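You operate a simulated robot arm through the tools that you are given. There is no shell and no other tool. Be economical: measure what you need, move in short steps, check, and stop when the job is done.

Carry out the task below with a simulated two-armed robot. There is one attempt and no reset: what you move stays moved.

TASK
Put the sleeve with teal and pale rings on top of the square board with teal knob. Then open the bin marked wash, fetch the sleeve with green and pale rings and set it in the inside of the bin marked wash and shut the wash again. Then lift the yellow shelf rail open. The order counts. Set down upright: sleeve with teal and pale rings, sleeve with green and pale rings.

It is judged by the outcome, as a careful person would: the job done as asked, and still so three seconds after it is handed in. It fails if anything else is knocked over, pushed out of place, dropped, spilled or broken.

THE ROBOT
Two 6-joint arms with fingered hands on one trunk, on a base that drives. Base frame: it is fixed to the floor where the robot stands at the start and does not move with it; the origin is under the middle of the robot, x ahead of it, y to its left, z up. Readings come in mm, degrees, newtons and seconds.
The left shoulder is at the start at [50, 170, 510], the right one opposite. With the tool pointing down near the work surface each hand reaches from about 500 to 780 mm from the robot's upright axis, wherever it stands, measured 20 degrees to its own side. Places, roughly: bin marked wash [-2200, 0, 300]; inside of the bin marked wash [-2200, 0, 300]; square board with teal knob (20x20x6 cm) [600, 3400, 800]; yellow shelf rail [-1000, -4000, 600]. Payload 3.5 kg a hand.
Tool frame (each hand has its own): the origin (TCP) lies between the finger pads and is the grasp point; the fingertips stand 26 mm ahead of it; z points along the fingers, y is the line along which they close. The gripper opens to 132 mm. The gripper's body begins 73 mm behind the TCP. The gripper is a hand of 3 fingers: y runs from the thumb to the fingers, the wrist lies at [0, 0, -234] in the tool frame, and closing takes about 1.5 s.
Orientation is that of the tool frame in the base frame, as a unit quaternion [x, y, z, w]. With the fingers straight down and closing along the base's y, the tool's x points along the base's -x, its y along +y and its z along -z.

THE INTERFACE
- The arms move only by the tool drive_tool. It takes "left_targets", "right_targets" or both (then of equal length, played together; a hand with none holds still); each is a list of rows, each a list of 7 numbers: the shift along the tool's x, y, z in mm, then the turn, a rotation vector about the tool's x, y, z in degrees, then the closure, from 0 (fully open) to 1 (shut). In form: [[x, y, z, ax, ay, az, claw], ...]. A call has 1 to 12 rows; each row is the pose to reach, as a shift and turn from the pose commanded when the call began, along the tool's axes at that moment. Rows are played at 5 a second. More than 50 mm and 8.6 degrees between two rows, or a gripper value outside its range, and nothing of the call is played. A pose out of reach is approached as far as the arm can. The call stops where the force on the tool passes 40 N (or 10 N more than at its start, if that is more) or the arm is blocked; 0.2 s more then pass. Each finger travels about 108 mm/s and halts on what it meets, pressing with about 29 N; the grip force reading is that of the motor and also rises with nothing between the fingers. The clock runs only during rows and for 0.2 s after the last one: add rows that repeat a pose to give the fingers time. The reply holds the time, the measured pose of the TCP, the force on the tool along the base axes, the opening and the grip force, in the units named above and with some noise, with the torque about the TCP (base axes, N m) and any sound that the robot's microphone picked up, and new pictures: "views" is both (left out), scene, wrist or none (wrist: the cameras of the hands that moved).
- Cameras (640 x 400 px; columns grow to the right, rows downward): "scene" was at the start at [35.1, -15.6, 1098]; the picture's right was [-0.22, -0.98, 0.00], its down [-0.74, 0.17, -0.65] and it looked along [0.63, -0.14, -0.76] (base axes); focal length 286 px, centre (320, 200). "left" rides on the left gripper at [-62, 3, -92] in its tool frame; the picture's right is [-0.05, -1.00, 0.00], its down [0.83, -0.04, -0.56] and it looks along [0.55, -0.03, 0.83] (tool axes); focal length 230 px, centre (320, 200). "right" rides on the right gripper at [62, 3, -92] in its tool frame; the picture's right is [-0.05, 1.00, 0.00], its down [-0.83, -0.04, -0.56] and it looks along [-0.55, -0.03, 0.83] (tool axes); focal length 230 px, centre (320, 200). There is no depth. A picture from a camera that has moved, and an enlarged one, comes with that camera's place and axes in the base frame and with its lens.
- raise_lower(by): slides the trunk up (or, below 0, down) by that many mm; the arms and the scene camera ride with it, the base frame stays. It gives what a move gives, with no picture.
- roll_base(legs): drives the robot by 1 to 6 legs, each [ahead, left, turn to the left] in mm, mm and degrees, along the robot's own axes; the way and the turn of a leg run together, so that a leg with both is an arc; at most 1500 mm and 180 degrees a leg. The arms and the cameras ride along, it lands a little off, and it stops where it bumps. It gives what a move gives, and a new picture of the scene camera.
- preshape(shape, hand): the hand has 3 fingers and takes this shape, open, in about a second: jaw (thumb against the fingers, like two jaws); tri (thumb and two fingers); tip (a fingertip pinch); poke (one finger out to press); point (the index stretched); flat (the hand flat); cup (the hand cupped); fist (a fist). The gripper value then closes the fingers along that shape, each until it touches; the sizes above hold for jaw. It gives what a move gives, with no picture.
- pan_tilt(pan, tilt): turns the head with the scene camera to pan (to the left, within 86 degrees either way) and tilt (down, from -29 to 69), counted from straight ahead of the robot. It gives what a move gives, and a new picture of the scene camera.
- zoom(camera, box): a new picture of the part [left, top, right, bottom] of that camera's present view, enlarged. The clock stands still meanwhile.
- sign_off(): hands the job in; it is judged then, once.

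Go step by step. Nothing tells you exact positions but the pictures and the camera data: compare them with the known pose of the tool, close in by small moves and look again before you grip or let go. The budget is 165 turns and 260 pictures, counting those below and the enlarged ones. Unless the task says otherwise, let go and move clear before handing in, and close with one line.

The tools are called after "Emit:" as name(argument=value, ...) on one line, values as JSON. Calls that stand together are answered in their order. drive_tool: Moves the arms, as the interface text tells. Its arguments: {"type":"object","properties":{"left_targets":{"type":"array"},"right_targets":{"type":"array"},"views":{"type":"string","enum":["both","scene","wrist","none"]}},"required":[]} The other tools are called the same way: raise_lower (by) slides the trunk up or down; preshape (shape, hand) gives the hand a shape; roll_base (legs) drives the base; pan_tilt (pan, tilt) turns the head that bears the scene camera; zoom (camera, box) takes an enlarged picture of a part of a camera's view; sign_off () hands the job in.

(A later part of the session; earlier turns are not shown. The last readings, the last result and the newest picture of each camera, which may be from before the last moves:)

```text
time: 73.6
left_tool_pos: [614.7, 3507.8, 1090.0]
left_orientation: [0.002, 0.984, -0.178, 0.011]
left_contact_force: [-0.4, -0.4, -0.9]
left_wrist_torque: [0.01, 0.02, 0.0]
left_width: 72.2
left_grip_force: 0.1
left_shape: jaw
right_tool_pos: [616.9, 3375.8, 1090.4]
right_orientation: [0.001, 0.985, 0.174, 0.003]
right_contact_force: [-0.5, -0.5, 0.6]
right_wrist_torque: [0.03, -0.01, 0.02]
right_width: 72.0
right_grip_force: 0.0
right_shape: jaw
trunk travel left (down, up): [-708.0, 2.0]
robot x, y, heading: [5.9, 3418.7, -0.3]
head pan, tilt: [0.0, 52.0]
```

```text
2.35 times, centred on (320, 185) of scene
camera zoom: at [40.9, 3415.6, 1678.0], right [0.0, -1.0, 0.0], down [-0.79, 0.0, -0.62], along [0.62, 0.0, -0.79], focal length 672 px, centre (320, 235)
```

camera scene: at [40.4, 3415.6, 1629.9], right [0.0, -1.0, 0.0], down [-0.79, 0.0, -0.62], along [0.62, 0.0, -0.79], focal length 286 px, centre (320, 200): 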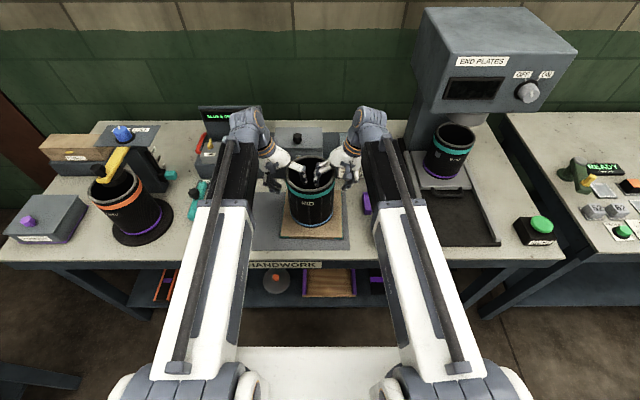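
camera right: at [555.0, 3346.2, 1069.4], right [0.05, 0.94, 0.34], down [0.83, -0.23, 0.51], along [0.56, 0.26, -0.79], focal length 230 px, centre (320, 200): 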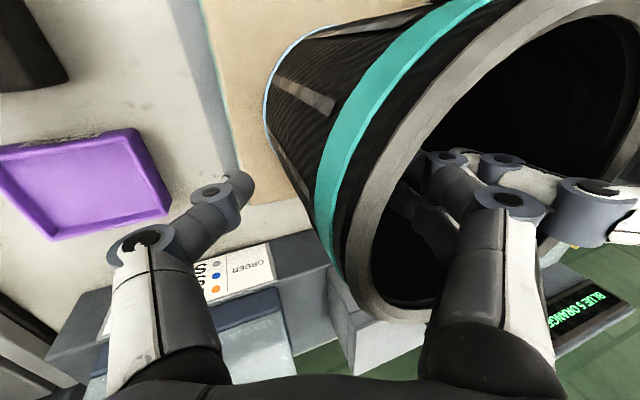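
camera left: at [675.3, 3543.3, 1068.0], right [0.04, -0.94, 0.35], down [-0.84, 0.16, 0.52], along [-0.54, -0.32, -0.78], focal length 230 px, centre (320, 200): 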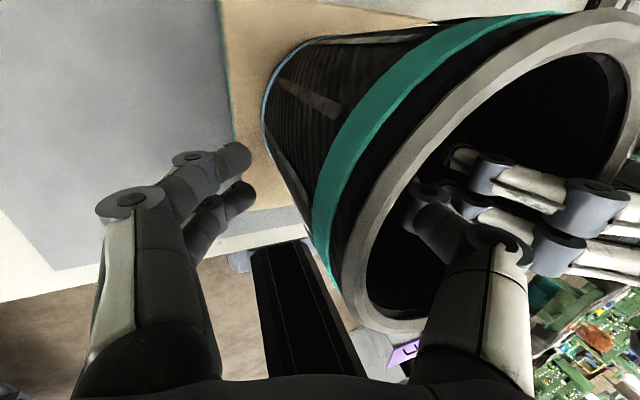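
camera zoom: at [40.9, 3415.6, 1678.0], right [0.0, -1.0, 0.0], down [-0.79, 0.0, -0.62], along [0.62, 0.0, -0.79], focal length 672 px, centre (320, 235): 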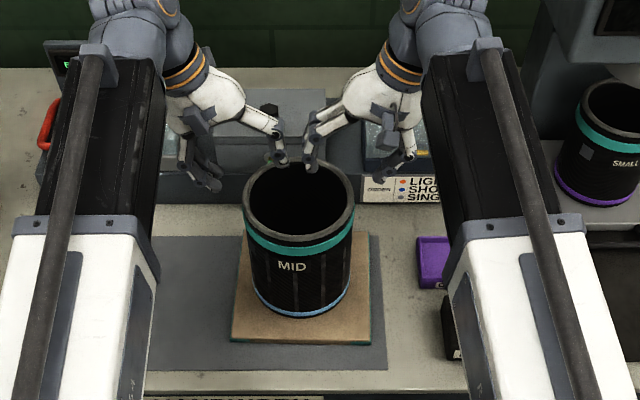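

The teal sleeve stands upright over the knob, with hands clear. I'll back away and return along the aisle.

Emit:
roll_base(legs=[[-450, 0, 0], [0, -1400, 0], [0, -1400, 0]])

Emit:
raise_lower(by=-400)

Emit:
roll_base(legs=[[0, -300, 0], [0, 0, 90]])

Emit:
pan_tilt(pan=60, tilt=15)

```text
time: 89.7
left_tool_pos: [143.2, 655.6, 1089.7]
left_orientation: [0.013, 0.984, -0.178, 0.008]
left_contact_force: [1.0, 0.5, -0.6]
left_wrist_torque: [-0.01, 0.01, -0.01]
left_width: 71.9
left_grip_force: 0.1
left_shape: jaw
right_tool_pos: [143.3, 523.8, 1090.5]
right_orientation: [0.011, 0.985, 0.175, 0.005]
right_contact_force: [-0.2, 0.6, -0.7]
right_wrist_torque: [0.03, -0.01, 0.01]
right_width: 71.8
right_grip_force: 0.0
right_shape: jaw
trunk travel left (down, up): [-708.0, 2.0]
robot x, y, heading: [-466.2, 574.5, -1.1]
head pan, tilt: [0.0, 52.0]
camera scene: at [-432.0, 574.1, 1678.0], right [-0.02, -1.0, 0.0], down [-0.79, 0.02, -0.62], along [0.62, -0.01, -0.79], focal length 286 px, centre (320, 200)
```

scene: 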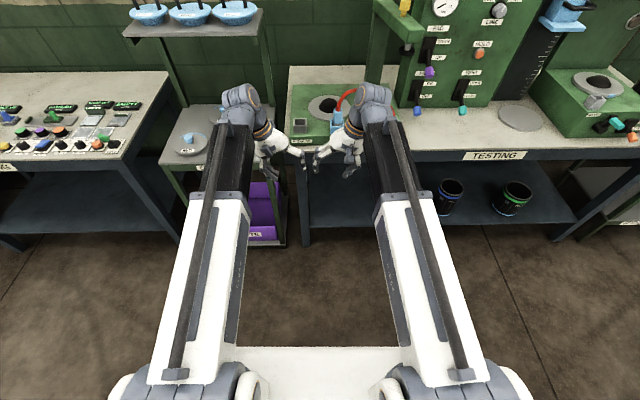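

```text
time: 93.5
left_tool_pos: [143.9, 655.5, 689.4]
left_orientation: [0.013, 0.984, -0.177, 0.008]
left_contact_force: [0.0, -0.8, -0.2]
left_wrist_torque: [-0.03, 0.0, 0.02]
left_width: 71.8
left_grip_force: 0.1
left_shape: jaw
right_tool_pos: [143.9, 524.2, 691.6]
right_orientation: [0.01, 0.985, 0.174, 0.004]
right_contact_force: [0.3, 0.3, -0.1]
right_wrist_torque: [-0.01, -0.01, 0.01]
right_width: 71.7
right_grip_force: 0.0
right_shape: jaw
trunk travel left (down, up): [-308.0, 402.0]
robot x, y, heading: [-466.7, 573.9, -1.1]
head pan, tilt: [0.0, 52.0]
```

```text
time: 99.4
left_tool_pos: [-575.2, 879.1, 689.9]
left_orientation: [0.698, -0.694, 0.117, -0.133]
left_contact_force: [0.4, 0.0, 0.5]
left_wrist_torque: [0.0, 0.01, -0.01]
left_width: 72.3
left_grip_force: 0.1
left_shape: jaw
right_tool_pos: [-442.3, 883.7, 689.6]
right_orientation: [0.699, -0.693, -0.125, 0.122]
right_contact_force: [-1.2, -0.9, -0.2]
right_wrist_torque: [0.02, -0.01, 0.0]
right_width: 72.0
right_grip_force: 0.1
right_shape: jaw
trunk travel left (down, up): [-308.0, 402.0]
robot x, y, heading: [-472.4, 273.8, 90.9]
head pan, tilt: [0.0, 52.0]
camera scene: at [-473.4, 308.5, 1278.0], right [1.0, 0.01, 0.0], down [0.01, -0.79, -0.62], along [-0.01, 0.62, -0.79], focal length 286 px, centre (320, 200)
```

scene: 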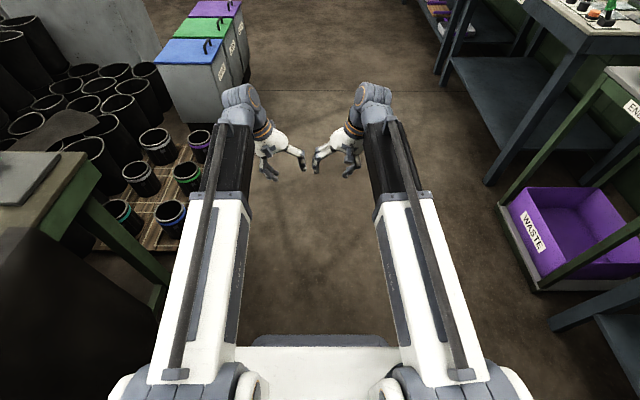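

```text
time: 100.7
left_tool_pos: [-574.3, 879.6, 688.5]
left_orientation: [0.699, -0.693, 0.117, -0.133]
left_contact_force: [-0.2, 0.4, 0.8]
left_wrist_torque: [0.02, -0.03, -0.01]
left_width: 72.1
left_grip_force: 0.1
left_shape: jaw
right_tool_pos: [-442.0, 883.4, 690.5]
right_orientation: [0.7, -0.693, -0.126, 0.122]
right_contact_force: [0.5, -0.3, 0.8]
right_wrist_torque: [0.02, 0.01, 0.02]
right_width: 72.0
right_grip_force: 0.1
right_shape: jaw
trunk travel left (down, up): [-308.0, 402.0]
robot x, y, heading: [-470.6, 271.2, 90.7]
head pan, tilt: [60.0, 15.0]
camera scene: at [-554.0, 279.3, 1334.3], right [0.49, 0.87, 0.0], down [0.23, -0.13, -0.97], along [-0.84, 0.47, -0.26], focal length 286 px, centre (320, 200)
```

scene: 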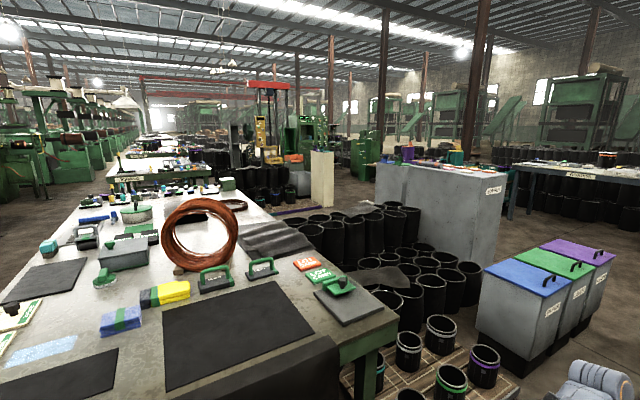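

Emit:
pan_tilt(pan=86, tilt=20)

Emit:
roll_base(legs=[[0, -150, 0], [0, 0, -130]])

Emit:
pan_tilt(pan=-86, tilt=20)

```text
time: 101.6
left_tool_pos: [-574.8, 879.9, 688.6]
left_orientation: [0.698, -0.693, 0.117, -0.133]
left_contact_force: [-0.3, 0.6, -0.3]
left_wrist_torque: [0.0, -0.02, -0.02]
left_width: 72.0
left_grip_force: 0.0
left_shape: jaw
right_tool_pos: [-441.8, 883.6, 691.0]
right_orientation: [0.7, -0.693, -0.124, 0.122]
right_contact_force: [0.1, 0.4, 0.0]
right_wrist_torque: [0.01, 0.01, -0.04]
right_width: 71.9
right_grip_force: 0.0
right_shape: jaw
trunk travel left (down, up): [-308.0, 402.0]
robot x, y, heading: [-471.9, 271.6, 90.7]
head pan, tilt: [85.9, 20.0]
camera scene: at [-565.5, 239.0, 1326.2], right [0.06, 1.0, 0.0], down [0.34, -0.02, -0.94], along [-0.94, 0.06, -0.34], focal length 286 px, centre (320, 200)
```

scene: 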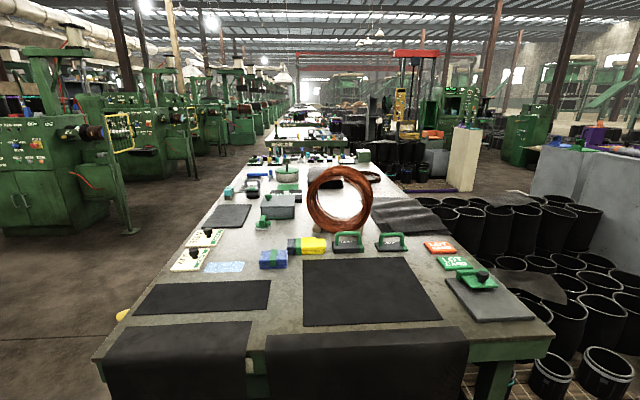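

```text
time: 108.3
left_tool_pos: [217.0, -20.6, 690.6]
left_orientation: [0.317, 0.932, -0.171, -0.047]
left_contact_force: [0.5, 0.2, 0.4]
left_wrist_torque: [0.0, 0.02, 0.02]
left_width: 71.9
left_grip_force: 0.1
left_shape: jaw
right_tool_pos: [138.4, -126.3, 690.7]
right_orientation: [0.316, 0.932, 0.165, 0.058]
right_contact_force: [0.1, 0.2, -0.4]
right_wrist_torque: [0.02, 0.0, 0.02]
right_width: 72.0
right_grip_force: 0.1
right_shape: jaw
trunk travel left (down, up): [-308.0, 402.0]
robot x, y, heading: [-324.4, 270.8, -37.3]
head pan, tilt: [85.9, 20.0]
camera scene: at [-295.3, 369.2, 1326.2], right [0.75, -0.66, 0.0], down [-0.23, -0.26, -0.94], along [0.62, 0.7, -0.34], focal length 286 px, centre (320, 200)
```

scene: 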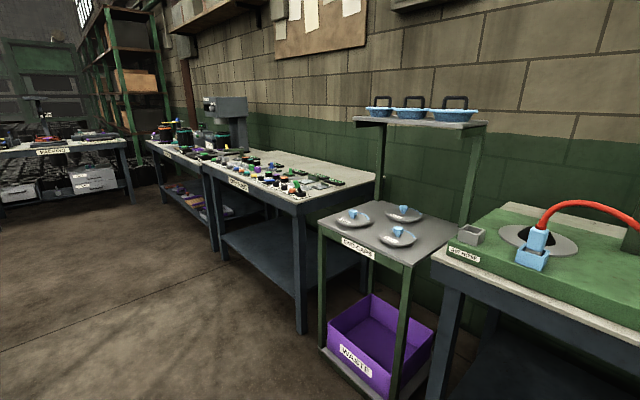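

```text
time: 110.9
left_tool_pos: [215.3, -20.9, 688.8]
left_orientation: [0.317, 0.932, -0.171, -0.047]
left_contact_force: [-0.4, -0.7, 0.1]
left_wrist_torque: [-0.02, 0.02, 0.01]
left_width: 72.1
left_grip_force: 0.1
left_shape: jaw
right_tool_pos: [139.7, -127.8, 690.3]
right_orientation: [0.316, 0.933, 0.164, 0.058]
right_contact_force: [-0.2, 0.1, -0.6]
right_wrist_torque: [0.02, 0.01, 0.03]
right_width: 72.1
right_grip_force: 0.0
right_shape: jaw
trunk travel left (down, up): [-308.0, 402.0]
robot x, y, heading: [-325.0, 274.1, -37.6]
head pan, tilt: [-85.9, 20.0]
camera scene: at [-408.1, 221.5, 1326.2], right [-0.84, 0.55, 0.0], down [0.19, 0.29, -0.94], along [-0.52, -0.79, -0.34], focal length 286 px, centre (320, 200)
```

scene: 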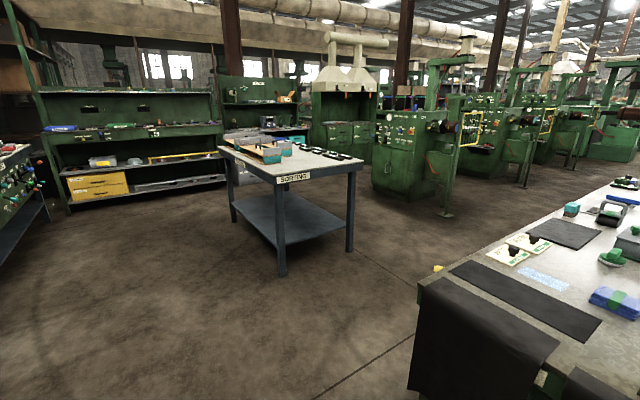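

The yellow rail is on a green shelf to the south. The wash bin must be under the long central table, so I'll go round to its south side and look.

Emit:
roll_base(legs=[[0, 0, 127.5], [-1150, 0, 0]])

Emit:
pan_tilt(pan=50, tilt=25)

```text
time: 122.1
left_tool_pos: [-410.3, -276.5, 689.9]
left_orientation: [-0.694, 0.698, -0.118, 0.132]
left_contact_force: [-0.5, -0.7, 0.7]
left_wrist_torque: [0.0, 0.0, -0.01]
left_width: 72.1
left_grip_force: 0.1
left_shape: jaw
right_tool_pos: [-277.8, -274.1, 691.5]
right_orientation: [-0.696, 0.697, 0.125, -0.121]
right_contact_force: [0.1, -0.5, -0.2]
right_wrist_torque: [0.03, -0.04, 0.0]
right_width: 72.0
right_grip_force: 0.1
right_shape: jaw
trunk travel left (down, up): [-308.0, 402.0]
robot x, y, heading: [-314.2, -886.4, 89.7]
head pan, tilt: [-85.9, 20.0]
camera scene: at [-222.5, -916.9, 1326.2], right [0.07, -1.0, 0.0], down [-0.34, -0.02, -0.94], along [0.94, 0.07, -0.34], focal length 286 px, centre (320, 200)
```

scene: 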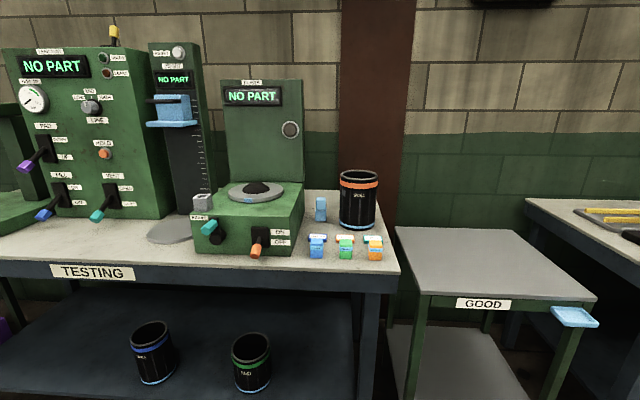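

```text
time: 124.3
left_tool_pos: [-409.7, -275.6, 689.5]
left_orientation: [-0.694, 0.698, -0.118, 0.133]
left_contact_force: [-0.6, 0.8, -0.4]
left_wrist_torque: [-0.02, 0.01, 0.02]
left_width: 71.9
left_grip_force: 0.1
left_shape: jaw
right_tool_pos: [-277.1, -273.7, 691.7]
right_orientation: [-0.695, 0.697, 0.126, -0.121]
right_contact_force: [0.1, -1.0, -0.4]
right_wrist_torque: [0.01, 0.0, 0.0]
right_width: 72.0
right_grip_force: 0.0
right_shape: jaw
trunk travel left (down, up): [-308.0, 402.0]
robot x, y, heading: [-312.9, -883.9, 90.1]
head pan, tilt: [50.0, 25.0]
camera scene: at [-385.9, -864.3, 1318.1], right [0.64, 0.77, 0.0], down [0.32, -0.27, -0.91], along [-0.69, 0.58, -0.42], focal length 286 px, centre (320, 200)
```

scene: 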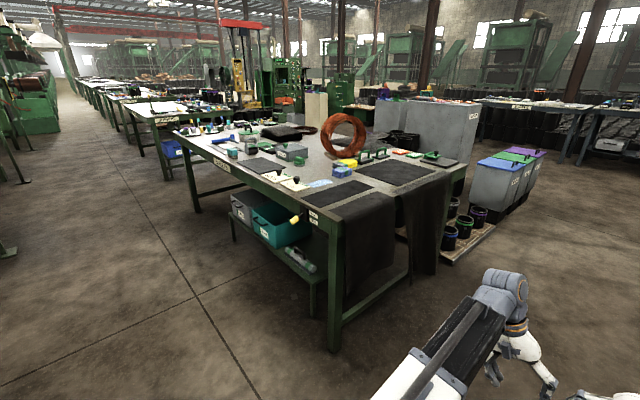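

Emit:
zoom(camera="scene", box=[160, 120, 360, 290])

```text
2.35 times, centred on (260, 205) of scene
camera zoom: at [-385.9, -864.3, 1318.1], right [0.64, 0.77, 0.0], down [0.32, -0.27, -0.91], along [-0.69, 0.58, -0.42], focal length 672 px, centre (461, 188)
```

zoom: 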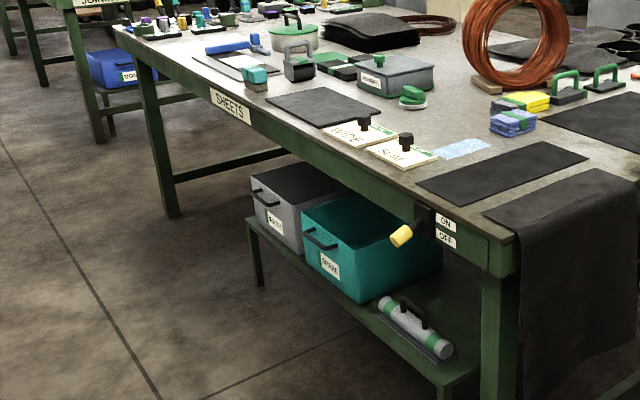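

Under the SHEETS table stand a grey bin and a teal one marked SPARE. I'll drive left along the table to face the grey one.

Emit:
roll_base(legs=[[0, 1000, 0], [0, 850, 0]])

Emit:
pan_tilt(pan=0, tilt=35)

```text
time: 127.6
left_tool_pos: [-998.9, -277.9, 690.2]
left_orientation: [-0.686, 0.704, -0.122, 0.135]
left_contact_force: [-0.1, -0.6, 0.3]
left_wrist_torque: [0.08, 0.03, -0.03]
left_width: 72.6
left_grip_force: 0.0
left_shape: jaw
right_tool_pos: [-874.2, -272.9, 690.7]
right_orientation: [-0.696, 0.697, 0.126, -0.12]
right_contact_force: [0.6, 0.4, 0.1]
right_wrist_torque: [0.01, -0.05, 0.0]
right_width: 72.1
right_grip_force: 0.0
right_shape: jaw
trunk travel left (down, up): [-308.0, 402.0]
robot x, y, heading: [-910.0, -886.4, 90.1]
head pan, tilt: [50.0, 25.0]
stopped in leg 1: the force on the tool passed its limit at 68 N (the readings are from after the stop); the commanded pose is now the measured one
camera scene: at [-982.4, -864.4, 1318.1], right [0.64, 0.77, 0.0], down [0.32, -0.27, -0.91], along [-0.69, 0.58, -0.42], focal length 286 px, centre (320, 200)
```

scene: 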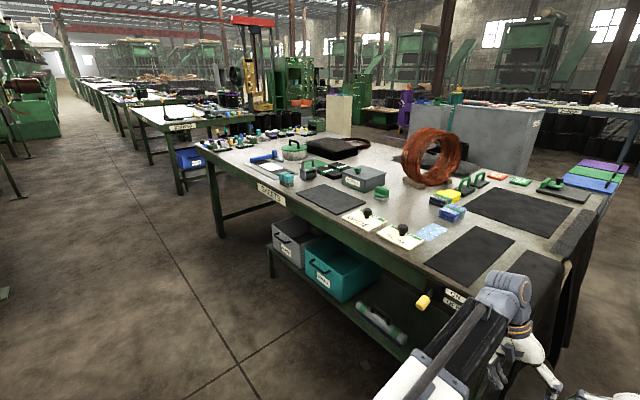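

```text
time: 128.8
left_tool_pos: [-997.8, -276.9, 690.1]
left_orientation: [-0.686, 0.705, -0.122, 0.136]
left_contact_force: [1.5, -0.4, 0.7]
left_wrist_torque: [0.05, 0.25, -0.12]
left_width: 71.9
left_grip_force: 0.2
left_shape: jaw
right_tool_pos: [-874.4, -273.8, 690.7]
right_orientation: [-0.696, 0.697, 0.125, -0.121]
right_contact_force: [0.0, 0.1, -0.3]
right_wrist_torque: [0.0, 0.01, -0.02]
right_width: 72.3
right_grip_force: 0.1
right_shape: jaw
trunk travel left (down, up): [-308.0, 402.0]
robot x, y, heading: [-911.0, -885.9, 90.0]
head pan, tilt: [0.0, 35.0]
camera scene: at [-911.8, -835.5, 1302.4], right [1.0, 0.0, 0.0], down [0.0, -0.57, -0.82], along [0.0, 0.82, -0.57], focal length 286 px, centre (320, 200)
```

scene: 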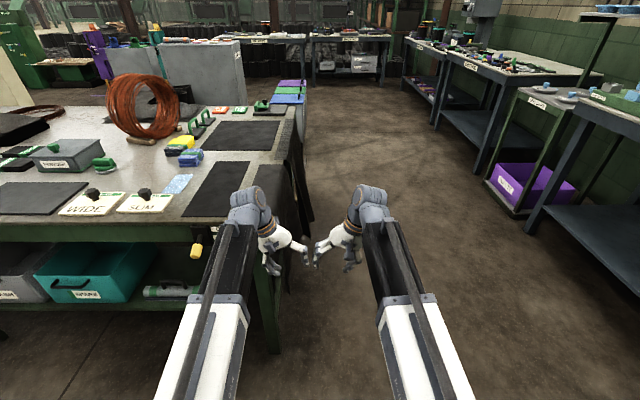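

The left hand only brushed the table corner. I'll step back to keep clear and then go on sideways.

Emit:
roll_base(legs=[[0, -50, 0], [-160, 0, 0]])

Emit:
zoom(camera="scene", box=[0, 120, 320, 320])

Emit:
pan_tilt(pan=86, tilt=35)

```text
time: 130.7
left_tool_pos: [-947.7, -442.8, 689.9]
left_orientation: [-0.686, 0.704, -0.123, 0.135]
left_contact_force: [-0.3, 0.2, -0.1]
left_wrist_torque: [0.01, -0.01, -0.01]
left_width: 72.1
left_grip_force: 0.1
left_shape: jaw
right_tool_pos: [-822.4, -439.5, 690.3]
right_orientation: [0.696, -0.696, -0.125, 0.121]
right_contact_force: [-0.1, -0.5, 0.7]
right_wrist_torque: [-0.03, -0.01, -0.02]
right_width: 72.0
right_grip_force: 0.0
right_shape: jaw
trunk travel left (down, up): [-308.0, 402.0]
robot x, y, heading: [-861.6, -1048.5, 90.0]
head pan, tilt: [0.0, 35.0]
camera scene: at [-861.4, -1001.4, 1302.4], right [1.0, 0.0, 0.0], down [0.0, -0.57, -0.82], along [0.0, 0.82, -0.57], focal length 286 px, centre (320, 200)
```

scene: 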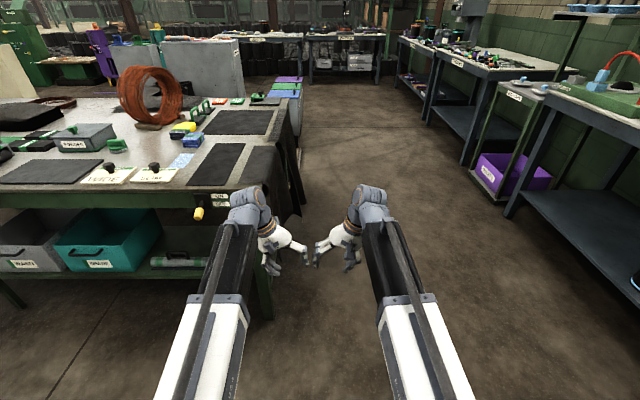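

```text
2.00 times, centred on (160, 220) of scene
camera zoom: at [-861.4, -1001.4, 1302.4], right [1.0, 0.0, 0.0], down [0.0, -0.57, -0.82], along [0.0, 0.82, -0.57], focal length 571 px, centre (640, 160)
```

zoom: 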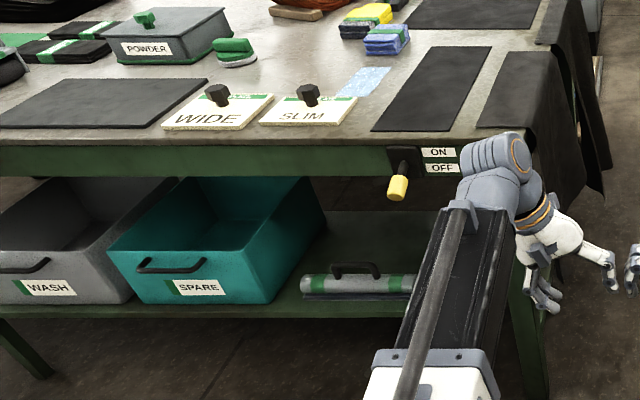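

```text
time: 132.3
left_tool_pos: [-947.8, -443.1, 689.8]
left_orientation: [-0.686, 0.704, -0.123, 0.136]
left_contact_force: [0.0, -0.9, -0.9]
left_wrist_torque: [0.02, -0.01, -0.01]
left_width: 72.1
left_grip_force: 0.1
left_shape: jaw
right_tool_pos: [-824.2, -439.6, 690.1]
right_orientation: [-0.696, 0.697, 0.125, -0.121]
right_contact_force: [0.4, 0.2, -0.1]
right_wrist_torque: [0.03, -0.02, -0.01]
right_width: 72.1
right_grip_force: 0.1
right_shape: jaw
trunk travel left (down, up): [-308.0, 402.0]
robot x, y, heading: [-860.9, -1051.9, 89.8]
head pan, tilt: [85.9, 35.0]
camera scene: at [-949.3, -1083.3, 1302.4], right [0.07, 1.0, 0.0], down [0.57, -0.04, -0.82], along [-0.82, 0.06, -0.57], focal length 286 px, centre (320, 200)
```

scene: 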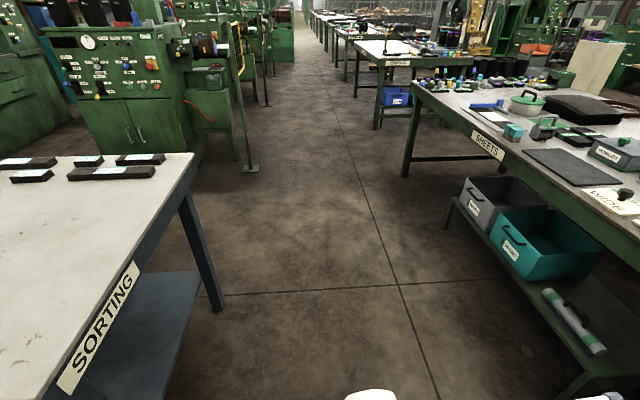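

The WASH bin is an open tray pulled out by its front handle, at x≈-2195. I'll drive there along the corridor.

Emit:
roll_base(legs=[[0, 1330, 0.2]])

Emit:
pan_tilt(pan=0, tilt=50)

```text
time: 139.0
left_tool_pos: [-2264.1, -435.2, 689.1]
left_orientation: [-0.682, 0.708, -0.123, 0.135]
left_contact_force: [0.3, 0.4, -0.1]
left_wrist_torque: [0.02, 0.01, 0.02]
left_width: 72.0
left_grip_force: 0.2
left_shape: jaw
right_tool_pos: [-2138.7, -433.1, 691.3]
right_orientation: [-0.693, 0.7, 0.126, -0.121]
right_contact_force: [0.8, 0.5, -0.5]
right_wrist_torque: [0.01, -0.01, 0.04]
right_width: 71.9
right_grip_force: 0.1
right_shape: jaw
trunk travel left (down, up): [-308.0, 402.0]
robot x, y, heading: [-2182.0, -1045.6, 89.4]
head pan, tilt: [85.9, 35.0]
camera scene: at [-2271.5, -1075.7, 1302.4], right [0.08, 1.0, 0.0], down [0.57, -0.05, -0.82], along [-0.82, 0.07, -0.57], focal length 286 px, centre (320, 200)
```

scene: 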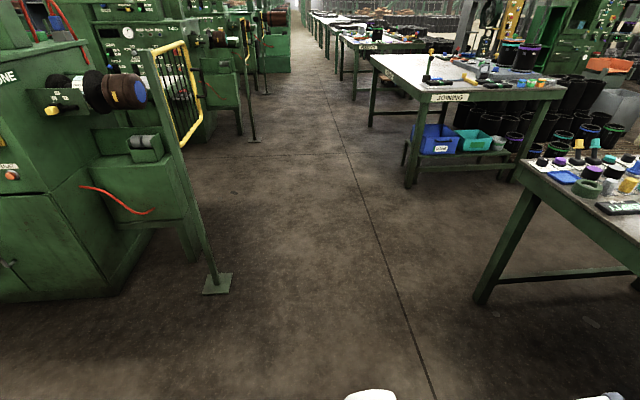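

```text
time: 140.6
left_tool_pos: [-2264.0, -436.0, 690.2]
left_orientation: [-0.682, 0.708, -0.123, 0.134]
left_contact_force: [0.7, 1.1, -0.5]
left_wrist_torque: [-0.01, 0.0, 0.0]
left_width: 72.2
left_grip_force: 0.2
left_shape: jaw
right_tool_pos: [-2137.8, -434.2, 690.0]
right_orientation: [-0.692, 0.7, 0.126, -0.12]
right_contact_force: [-0.6, 0.1, 0.5]
right_wrist_torque: [0.01, -0.02, -0.01]
right_width: 71.9
right_grip_force: 0.0
right_shape: jaw
trunk travel left (down, up): [-308.0, 402.0]
robot x, y, heading: [-2181.8, -1044.5, 89.3]
head pan, tilt: [0.0, 50.0]
camera scene: at [-2183.1, -1005.8, 1280.6], right [1.0, -0.01, 0.0], down [-0.01, -0.77, -0.64], along [0.01, 0.64, -0.77], focal length 286 px, centre (320, 200)
```

scene: 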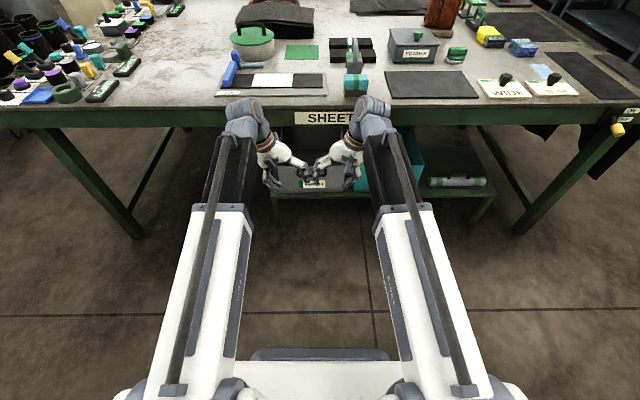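

The bin's front is hidden by the hands. I'll spread them apart and straighten their tilt to see the handle.

Emit:
drive_tool(left_targets=[[0, 35, -13, -5, 0, 0, 0.2], [0, 70, -26, -10, 0, 0, 0], [0, 105, -39, -15, 0, 0, 0], [0, 141, -52, -20, 0, 0, 0]], right_targets=[[0, -35, -13, 5, 0, 0, 0.2], [0, -70, -26, 10, 0, 0, 0], [0, -105, -39, 15, 0, 0, 0], [0, -141, -52, 20, 0, 0, 0]], views="scene")

Emit:
zoom(camera="scene", box=[220, 90, 420, 230])

```text
time: 141.6
left_tool_pos: [-2414.0, -431.0, 688.0]
left_orientation: [-0.695, 0.719, 0.003, 0.014]
left_contact_force: [0.0, 1.0, 0.5]
left_wrist_torque: [-0.02, 0.02, -0.01]
left_width: 131.8
left_grip_force: 0.1
left_shape: jaw
right_tool_pos: [-1987.2, -435.1, 689.9]
right_orientation: [-0.703, 0.711, 0.002, 0.002]
right_contact_force: [0.2, -0.2, 0.1]
right_wrist_torque: [0.0, -0.01, -0.03]
right_width: 131.6
right_grip_force: 0.1
right_shape: jaw
trunk travel left (down, up): [-308.0, 402.0]
robot x, y, heading: [-2184.7, -1042.5, 89.4]
head pan, tilt: [0.0, 50.0]
camera scene: at [-2183.0, -1005.8, 1280.6], right [1.0, -0.01, 0.0], down [-0.01, -0.77, -0.64], along [0.01, 0.64, -0.77], focal length 286 px, centre (320, 200)
```

scene: 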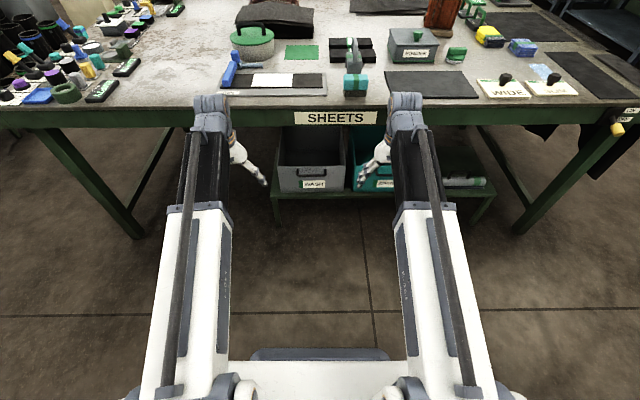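

```text
2.86 times, centred on (320, 160) of scene
camera zoom: at [-2183.0, -1005.8, 1280.6], right [1.0, -0.01, 0.0], down [-0.01, -0.77, -0.64], along [0.01, 0.64, -0.77], focal length 816 px, centre (320, 314)
```

zoom: 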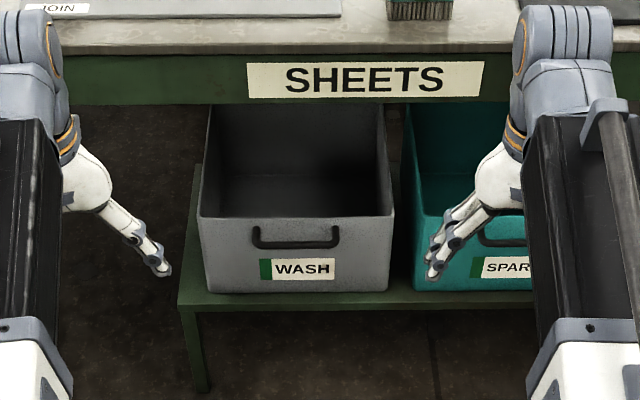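

The handle bar is at about (-2212,-121,388) and runs along x. I'll turn the left hand 90° about its axis so that it closes fore and aft, and move the right hand out of the way.

Emit:
drive_tool(left_targets=[[0, 0, 0, 0, 0, -8, 0], [0, 0, 0, 0, 0, -16, 0], [0, 0, 0, 0, 0, -24, 0], [0, 0, 0, 0, 0, -32, 0], [0, 0, 0, 0, 0, -40, 0], [0, 0, 0, 0, 0, -48, 0], [0, 0, 0, 0, 0, -56, 0], [0, 0, 0, 0, 0, -64, 0], [0, 0, 0, 0, 0, -72, 0], [0, 0, 0, 0, 0, -80, 0], [0, 0, 0, 0, 0, -88, 0], [0, 0, 0, 0, 0, -90, 0]], views="both")

```text
time: 144.2
left_tool_pos: [-2414.3, -430.7, 687.8]
left_orientation: [1.0, -0.016, 0.009, -0.012]
left_contact_force: [-1.0, 0.2, 0.1]
left_wrist_torque: [-0.02, 0.03, 0.01]
left_width: 132.2
left_grip_force: 0.0
left_shape: jaw
right_tool_pos: [-1987.2, -435.1, 689.0]
right_orientation: [-0.702, 0.712, 0.002, 0.0]
right_contact_force: [-0.3, 0.3, -1.3]
right_wrist_torque: [-0.02, 0.01, 0.03]
right_width: 132.0
right_grip_force: 0.1
right_shape: jaw
trunk travel left (down, up): [-308.0, 402.0]
robot x, y, heading: [-2181.7, -1044.5, 89.5]
head pan, tilt: [0.0, 50.0]
camera scene: at [-2183.0, -1005.8, 1280.6], right [1.0, -0.01, 0.0], down [-0.01, -0.77, -0.64], along [0.01, 0.64, -0.77], focal length 286 px, centre (320, 200)
camera left: at [-2477.6, -433.2, 778.8], right [-0.02, 1.0, 0.02], down [0.82, 0.01, 0.57], along [0.57, 0.03, -0.82], focal length 230 px, centre (320, 200)
```

scene: 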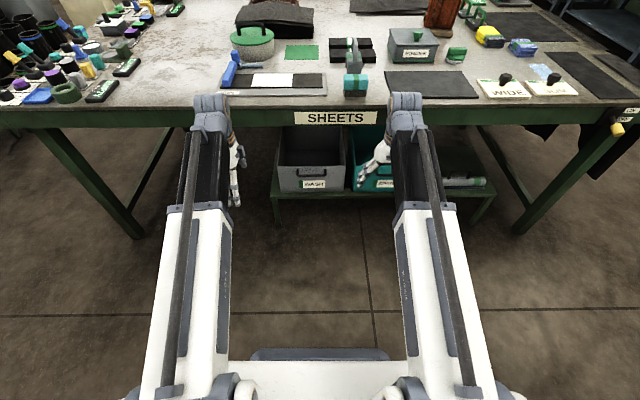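
left: 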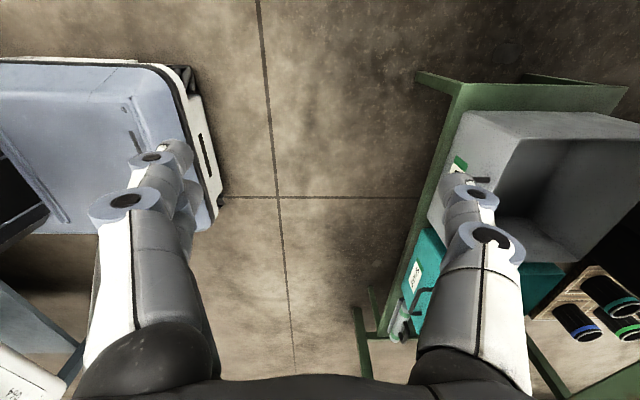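

The turn works. With so little room under the apron, a horizontal grip on the handle from in front is better. I'll lower the trunk and pitch the left hand forward.

Emit:
raise_lower(by=-270)

Emit:
drive_tool(left_targets=[[0, -15, 0, 8, 0, 0, 0], [0, -30, 0, 16, 0, 0, 0], [0, -45, 0, 24, 0, 0, 0], [0, -60, 0, 32, 0, 0, 0], [0, -75, 0, 40, 0, 0, 0], [0, -90, 0, 48, 0, 0, 0], [0, -105, 0, 56, 0, 0, 0], [0, -120, 0, 64, 0, 0, 0], [0, -135, 0, 72, 0, 0, 0], [0, -150, 0, 80, 0, 0, 0], [0, -160, 0, 88, 0, 0, 0], [0, -160, 0, 90, 0, 0, 0]], views="both")

```text
time: 146.9
left_tool_pos: [-2413.5, -430.9, 417.7]
left_orientation: [1.0, -0.017, 0.009, -0.011]
left_contact_force: [-0.9, 0.3, -0.8]
left_wrist_torque: [-0.01, -0.02, 0.01]
left_width: 132.1
left_grip_force: 0.1
left_shape: jaw
right_tool_pos: [-1988.4, -434.7, 419.1]
right_orientation: [-0.704, 0.711, 0.003, 0.001]
right_contact_force: [0.7, 0.2, 0.4]
right_wrist_torque: [-0.01, 0.04, -0.01]
right_width: 131.7
right_grip_force: 0.1
right_shape: jaw
trunk travel left (down, up): [-38.0, 672.0]
robot x, y, heading: [-2180.4, -1040.6, 89.8]
head pan, tilt: [0.0, 50.0]
```

```text
time: 149.5
left_tool_pos: [-2409.8, -269.6, 421.4]
left_orientation: [-0.7, 0.007, -0.018, 0.714]
left_contact_force: [-0.1, 0.2, 0.2]
left_wrist_torque: [0.02, 0.01, -0.04]
left_width: 131.9
left_grip_force: 0.1
left_shape: jaw
left hand out of reach, approached as far as the arm can: row 10, 11
right_tool_pos: [-1987.8, -435.2, 419.0]
right_orientation: [-0.703, 0.711, 0.003, 0.001]
right_contact_force: [-0.4, -0.4, 0.0]
right_wrist_torque: [0.0, -0.05, 0.03]
right_width: 131.9
right_grip_force: 0.1
right_shape: jaw
trunk travel left (down, up): [-38.0, 672.0]
robot x, y, heading: [-2181.7, -1039.3, 89.1]
head pan, tilt: [0.0, 50.0]
camera scene: at [-2183.0, -1005.9, 1010.7], right [1.0, -0.01, 0.0], down [-0.01, -0.77, -0.64], along [0.01, 0.64, -0.77], focal length 286 px, centre (320, 200)
camera left: at [-2473.8, -359.7, 414.1], right [-0.07, -0.02, 1.0], down [0.81, -0.58, 0.04], along [0.58, 0.81, 0.06], focal length 230 px, centre (320, 200)
```

scene: 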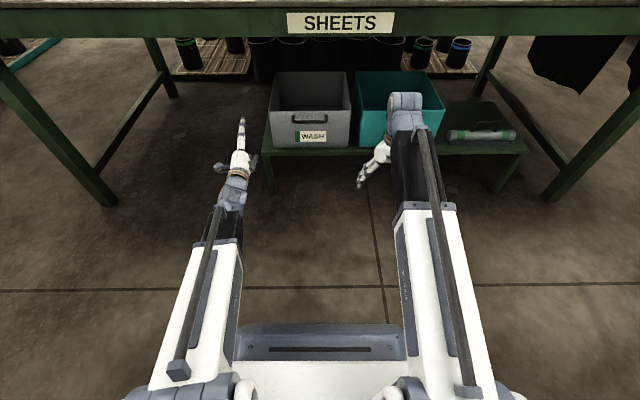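
left: 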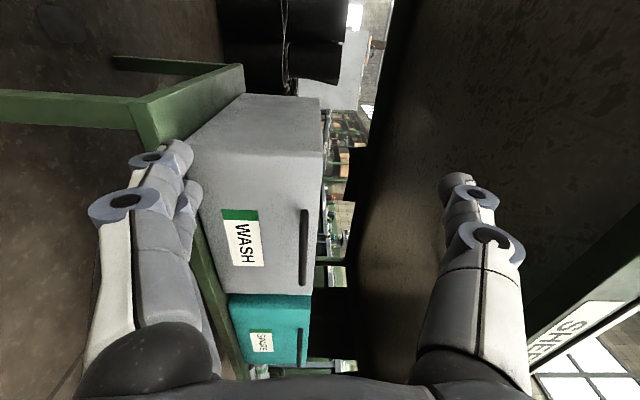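

The left hand is now horizontal and facing the bin. The handle is near (-2206,-115,408). I'll shift the base right and partly forward to line up.

Emit:
roll_base(legs=[[0, -204, 0.5], [90, 0, 0]])

Emit:
zoom(camera="left", box=[0, 0, 640, 400])

```text
time: 151.8
left_tool_pos: [-2211.3, -182.0, 422.4]
left_orientation: [-0.699, 0.003, -0.015, 0.715]
left_contact_force: [-0.5, 0.4, 0.3]
left_wrist_torque: [0.02, 0.0, 0.02]
left_width: 131.9
left_grip_force: 0.1
left_shape: jaw
right_tool_pos: [-1788.6, -343.8, 418.6]
right_orientation: [-0.706, 0.709, 0.002, 0.001]
right_contact_force: [-0.2, -0.5, -1.1]
right_wrist_torque: [-0.03, -0.01, 0.01]
right_width: 131.8
right_grip_force: 0.0
right_shape: jaw
trunk travel left (down, up): [-38.0, 672.0]
robot x, y, heading: [-1974.6, -950.5, 89.9]
head pan, tilt: [0.0, 50.0]
camera scene: at [-1978.1, -915.9, 1010.6], right [1.0, 0.0, 0.0], down [0.0, -0.77, -0.64], along [0.0, 0.64, -0.77], focal length 286 px, centre (320, 200)
```

scene: 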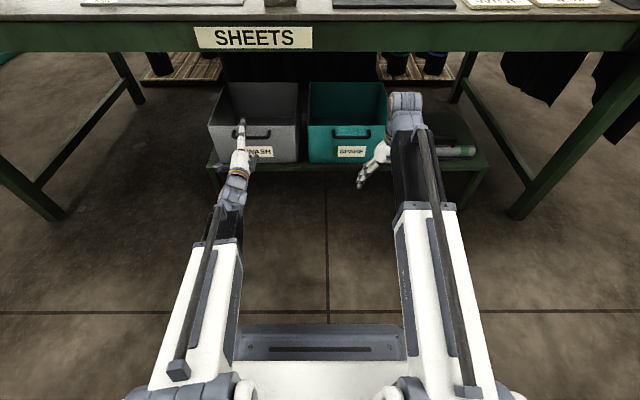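

```text
1.00 times, centred on (320, 200) of left (not enlarged: the box is as wide or as high as the picture)
camera zoom: at [-2275.0, -272.8, 414.4], right [-0.07, -0.02, 1.0], down [0.82, -0.58, 0.04], along [0.57, 0.82, 0.06], focal length 230 px, centre (320, 200)
```

zoom: 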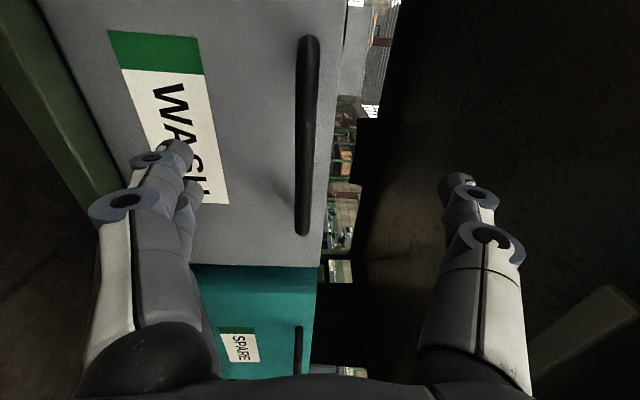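

The bar lies midway between the thumb and the fingers, about 10 mm low. I'll advance onto it.

Emit:
drive_tool(left_targets=[[-3, 5, 15, 0, 0, 0, 0], [-3, 10, 30, 0, 0, 0, 0], [-3, 10, 45, 0, 0, 0, 0], [-3, 10, 55, 0, 0, 0, 0], [-3, 10, 55, 0, 0, 0, 0]], views="wrist")

```text
time: 152.9
left_tool_pos: [-2212.3, -131.5, 413.0]
left_orientation: [-0.698, 0.002, -0.013, 0.716]
left_contact_force: [2.0, -20.4, 5.0]
left_wrist_torque: [-1.52, -0.16, 0.02]
left_width: 131.7
left_grip_force: 0.0
left_shape: jaw
right_tool_pos: [-1788.5, -344.2, 419.3]
right_orientation: [-0.705, 0.709, 0.003, 0.002]
right_contact_force: [0.5, 0.1, -0.3]
right_wrist_torque: [-0.02, 0.01, -0.02]
right_width: 132.1
right_grip_force: 0.0
right_shape: jaw
trunk travel left (down, up): [-38.0, 672.0]
robot x, y, heading: [-1978.6, -958.1, 90.2]
head pan, tilt: [0.0, 50.0]
stopped in row 5 (left hand): the force on the tool passed its limit at 47 N (the readings are from after the stop); the commanded pose is now the measured one
camera left: at [-2276.9, -222.0, 406.9], right [-0.07, -0.02, 1.0], down [0.82, -0.58, 0.04], along [0.57, 0.82, 0.06], focal length 230 px, centre (320, 200)
```

left: 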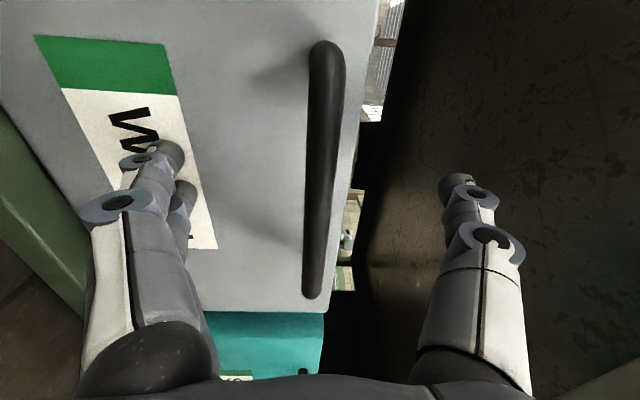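

The fingertips touched the bin's face, so I'll back off 8 mm and close on the bar.

Emit:
drive_tool(left_targets=[[0, 0, -8, 0, 0, 0, 0], [0, 0, -8, 0, 0, 0, 0.4], [0, 0, -8, 0, 0, 0, 0.7], [0, 0, -8, 0, 0, 0, 0.9], [0, 0, -8, 0, 0, 0, 1], [0, 0, -8, 0, 0, 0, 1], [0, 0, -8, 0, 0, 0, 1]], views="wrist")

```text
time: 154.5
left_tool_pos: [-2212.3, -137.7, 413.7]
left_orientation: [-0.698, 0.003, -0.014, 0.716]
left_contact_force: [-0.4, 1.7, 7.5]
left_wrist_torque: [-0.06, 0.01, 0.0]
left_width: 0.0
left_grip_force: 28.8
left_shape: jaw
right_tool_pos: [-1789.1, -343.3, 420.1]
right_orientation: [-0.707, 0.707, 0.003, 0.002]
right_contact_force: [0.2, -0.7, -0.5]
right_wrist_torque: [-0.02, 0.02, -0.03]
right_width: 132.0
right_grip_force: 0.1
right_shape: jaw
trunk travel left (down, up): [-38.0, 672.0]
robot x, y, heading: [-1979.0, -953.3, 90.1]
head pan, tilt: [0.0, 50.0]
camera left: at [-2276.6, -228.7, 406.9], right [-0.07, -0.02, 1.0], down [0.82, -0.58, 0.04], along [0.57, 0.82, 0.06], focal length 230 px, centre (320, 200)
```

left: 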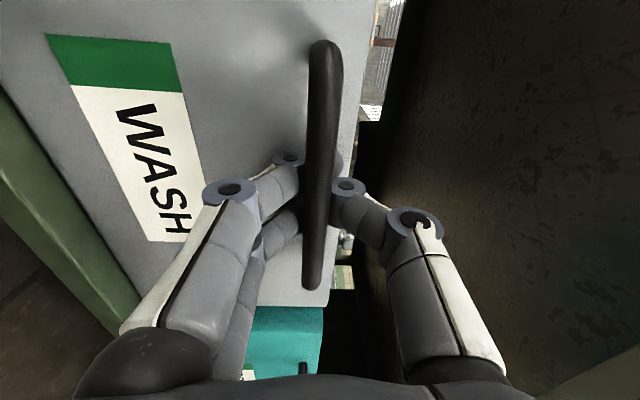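

The fingers are hooked round the bar. I'll pull gently.

Emit:
drive_tool(left_targets=[[0, 0, -12, 0, 0, 0, 1], [0, 0, -24, 0, 0, 0, 1], [0, 0, -36, 0, 0, 0, 1], [0, 0, -48, 0, 0, 0, 1], [0, 0, -60, 0, 0, 0, 1], [0, 0, -60, 0, 0, 0, 1]], views="both")

```text
time: 155.9
left_tool_pos: [-2213.1, -199.8, 413.4]
left_orientation: [-0.698, 0.003, -0.015, 0.716]
left_contact_force: [3.9, -0.4, 10.6]
left_wrist_torque: [-0.06, 0.01, -0.01]
left_width: 0.1
left_grip_force: 28.7
left_shape: jaw
right_tool_pos: [-1787.8, -342.9, 419.4]
right_orientation: [-0.706, 0.709, 0.003, 0.002]
right_contact_force: [0.0, -0.5, -0.4]
right_wrist_torque: [0.03, 0.0, 0.01]
right_width: 132.0
right_grip_force: 0.0
right_shape: jaw
trunk travel left (down, up): [-38.0, 672.0]
robot x, y, heading: [-1976.7, -948.8, 89.8]
head pan, tilt: [0.0, 50.0]
camera scene: at [-1977.8, -917.1, 1010.7], right [1.0, 0.0, 0.0], down [0.0, -0.77, -0.64], along [0.0, 0.64, -0.77], focal length 286 px, centre (320, 200)
camera left: at [-2277.3, -288.5, 406.4], right [-0.07, -0.02, 1.0], down [0.82, -0.58, 0.04], along [0.57, 0.82, 0.06], focal length 230 px, centre (320, 200)
```

scene: 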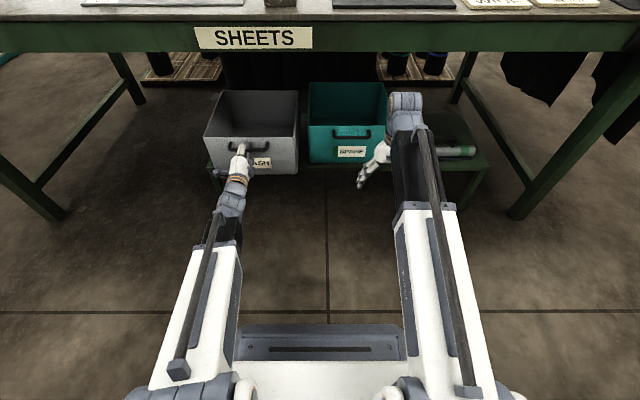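
left: 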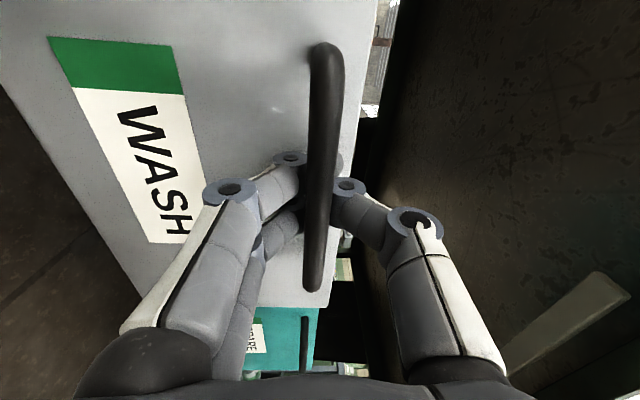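

The bin slides out. I'll draw it a further 150 mm with the base.

Emit:
roll_base(legs=[[-150, 0, 0]])

Emit:
zoom(camera="scene", box=[160, 40, 400, 200])

```text
time: 157.3
left_tool_pos: [-2213.2, -351.4, 413.9]
left_orientation: [-0.699, 0.004, -0.013, 0.715]
left_contact_force: [2.2, 0.1, 9.3]
left_wrist_torque: [-0.06, 0.0, 0.01]
left_width: 0.0
left_grip_force: 28.4
left_shape: jaw
right_tool_pos: [-1788.2, -496.9, 420.0]
right_orientation: [-0.706, 0.708, 0.003, 0.001]
right_contact_force: [0.5, -0.1, 1.3]
right_wrist_torque: [-0.02, -0.01, 0.01]
right_width: 131.7
right_grip_force: 0.0
right_shape: jaw
trunk travel left (down, up): [-38.0, 672.0]
robot x, y, heading: [-1976.6, -1107.0, 90.1]
head pan, tilt: [0.0, 50.0]
camera scene: at [-1978.0, -1069.8, 1010.7], right [1.0, 0.0, 0.0], down [0.0, -0.77, -0.64], along [0.0, 0.64, -0.77], focal length 286 px, centre (320, 200)
```

scene: 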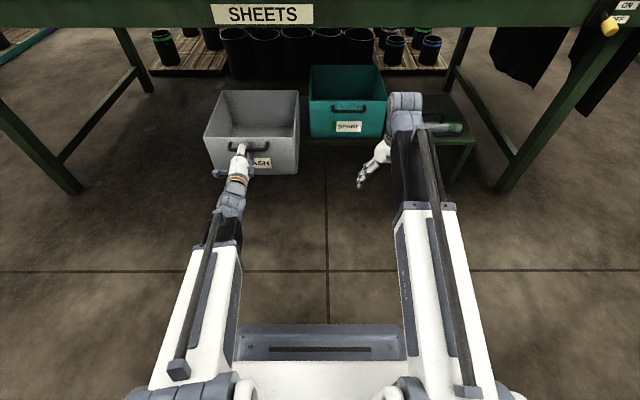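

```text
2.50 times, centred on (280, 120) of scene
camera zoom: at [-1978.0, -1069.8, 1010.7], right [1.0, 0.0, 0.0], down [0.0, -0.77, -0.64], along [0.0, 0.64, -0.77], focal length 714 px, centre (420, 400)
```

zoom: 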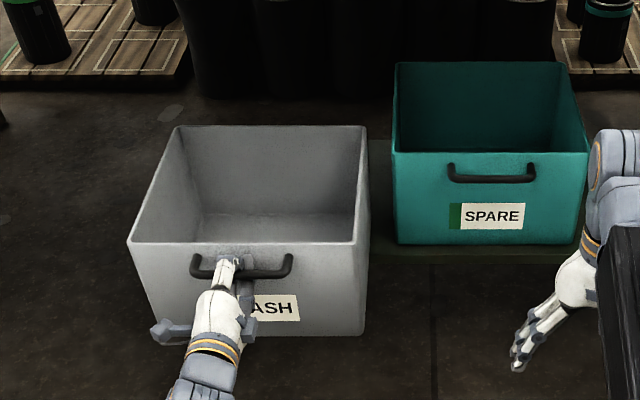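

It's out by about 210 mm and runs like a drawer. I'll pull a bit more to get the opening clear of the table edge.

Emit:
drive_tool(left_targets=[[0, 0, -12, 0, 0, 0, 1], [0, 0, -24, 0, 0, 0, 1], [0, 0, -36, 0, 0, 0, 1], [0, 0, -48, 0, 0, 0, 1], [0, 0, -60, 0, 0, 0, 1], [0, 0, -60, 0, 0, 0, 1]], views="scene")

```text
time: 158.4
left_tool_pos: [-2214.0, -401.2, 413.0]
left_orientation: [-0.697, 0.003, -0.015, 0.717]
left_contact_force: [-1.0, 22.5, 6.1]
left_wrist_torque: [-0.05, 0.05, 0.02]
left_width: 0.3
left_grip_force: 29.2
left_shape: jaw
right_tool_pos: [-1787.3, -495.5, 418.8]
right_orientation: [-0.705, 0.709, 0.001, 0.002]
right_contact_force: [0.7, 0.2, 0.6]
right_wrist_torque: [0.0, -0.03, -0.01]
right_width: 131.7
right_grip_force: 0.0
right_shape: jaw
trunk travel left (down, up): [-38.0, 672.0]
robot x, y, heading: [-1977.4, -1105.1, 89.8]
head pan, tilt: [0.0, 50.0]
stopped in row 5 (left hand): the force on the tool passed its limit at 58 N (the readings are from after the stop); the commanded pose is now the measured one
camera scene: at [-1978.0, -1068.2, 1010.5], right [1.0, 0.0, 0.0], down [0.0, -0.77, -0.64], along [0.0, 0.64, -0.77], focal length 286 px, centre (320, 200)
```

scene: 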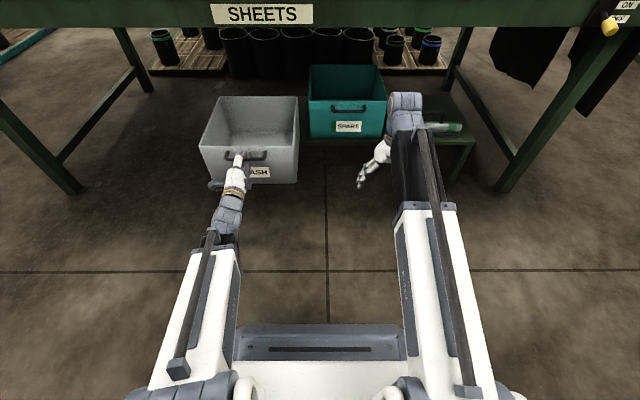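

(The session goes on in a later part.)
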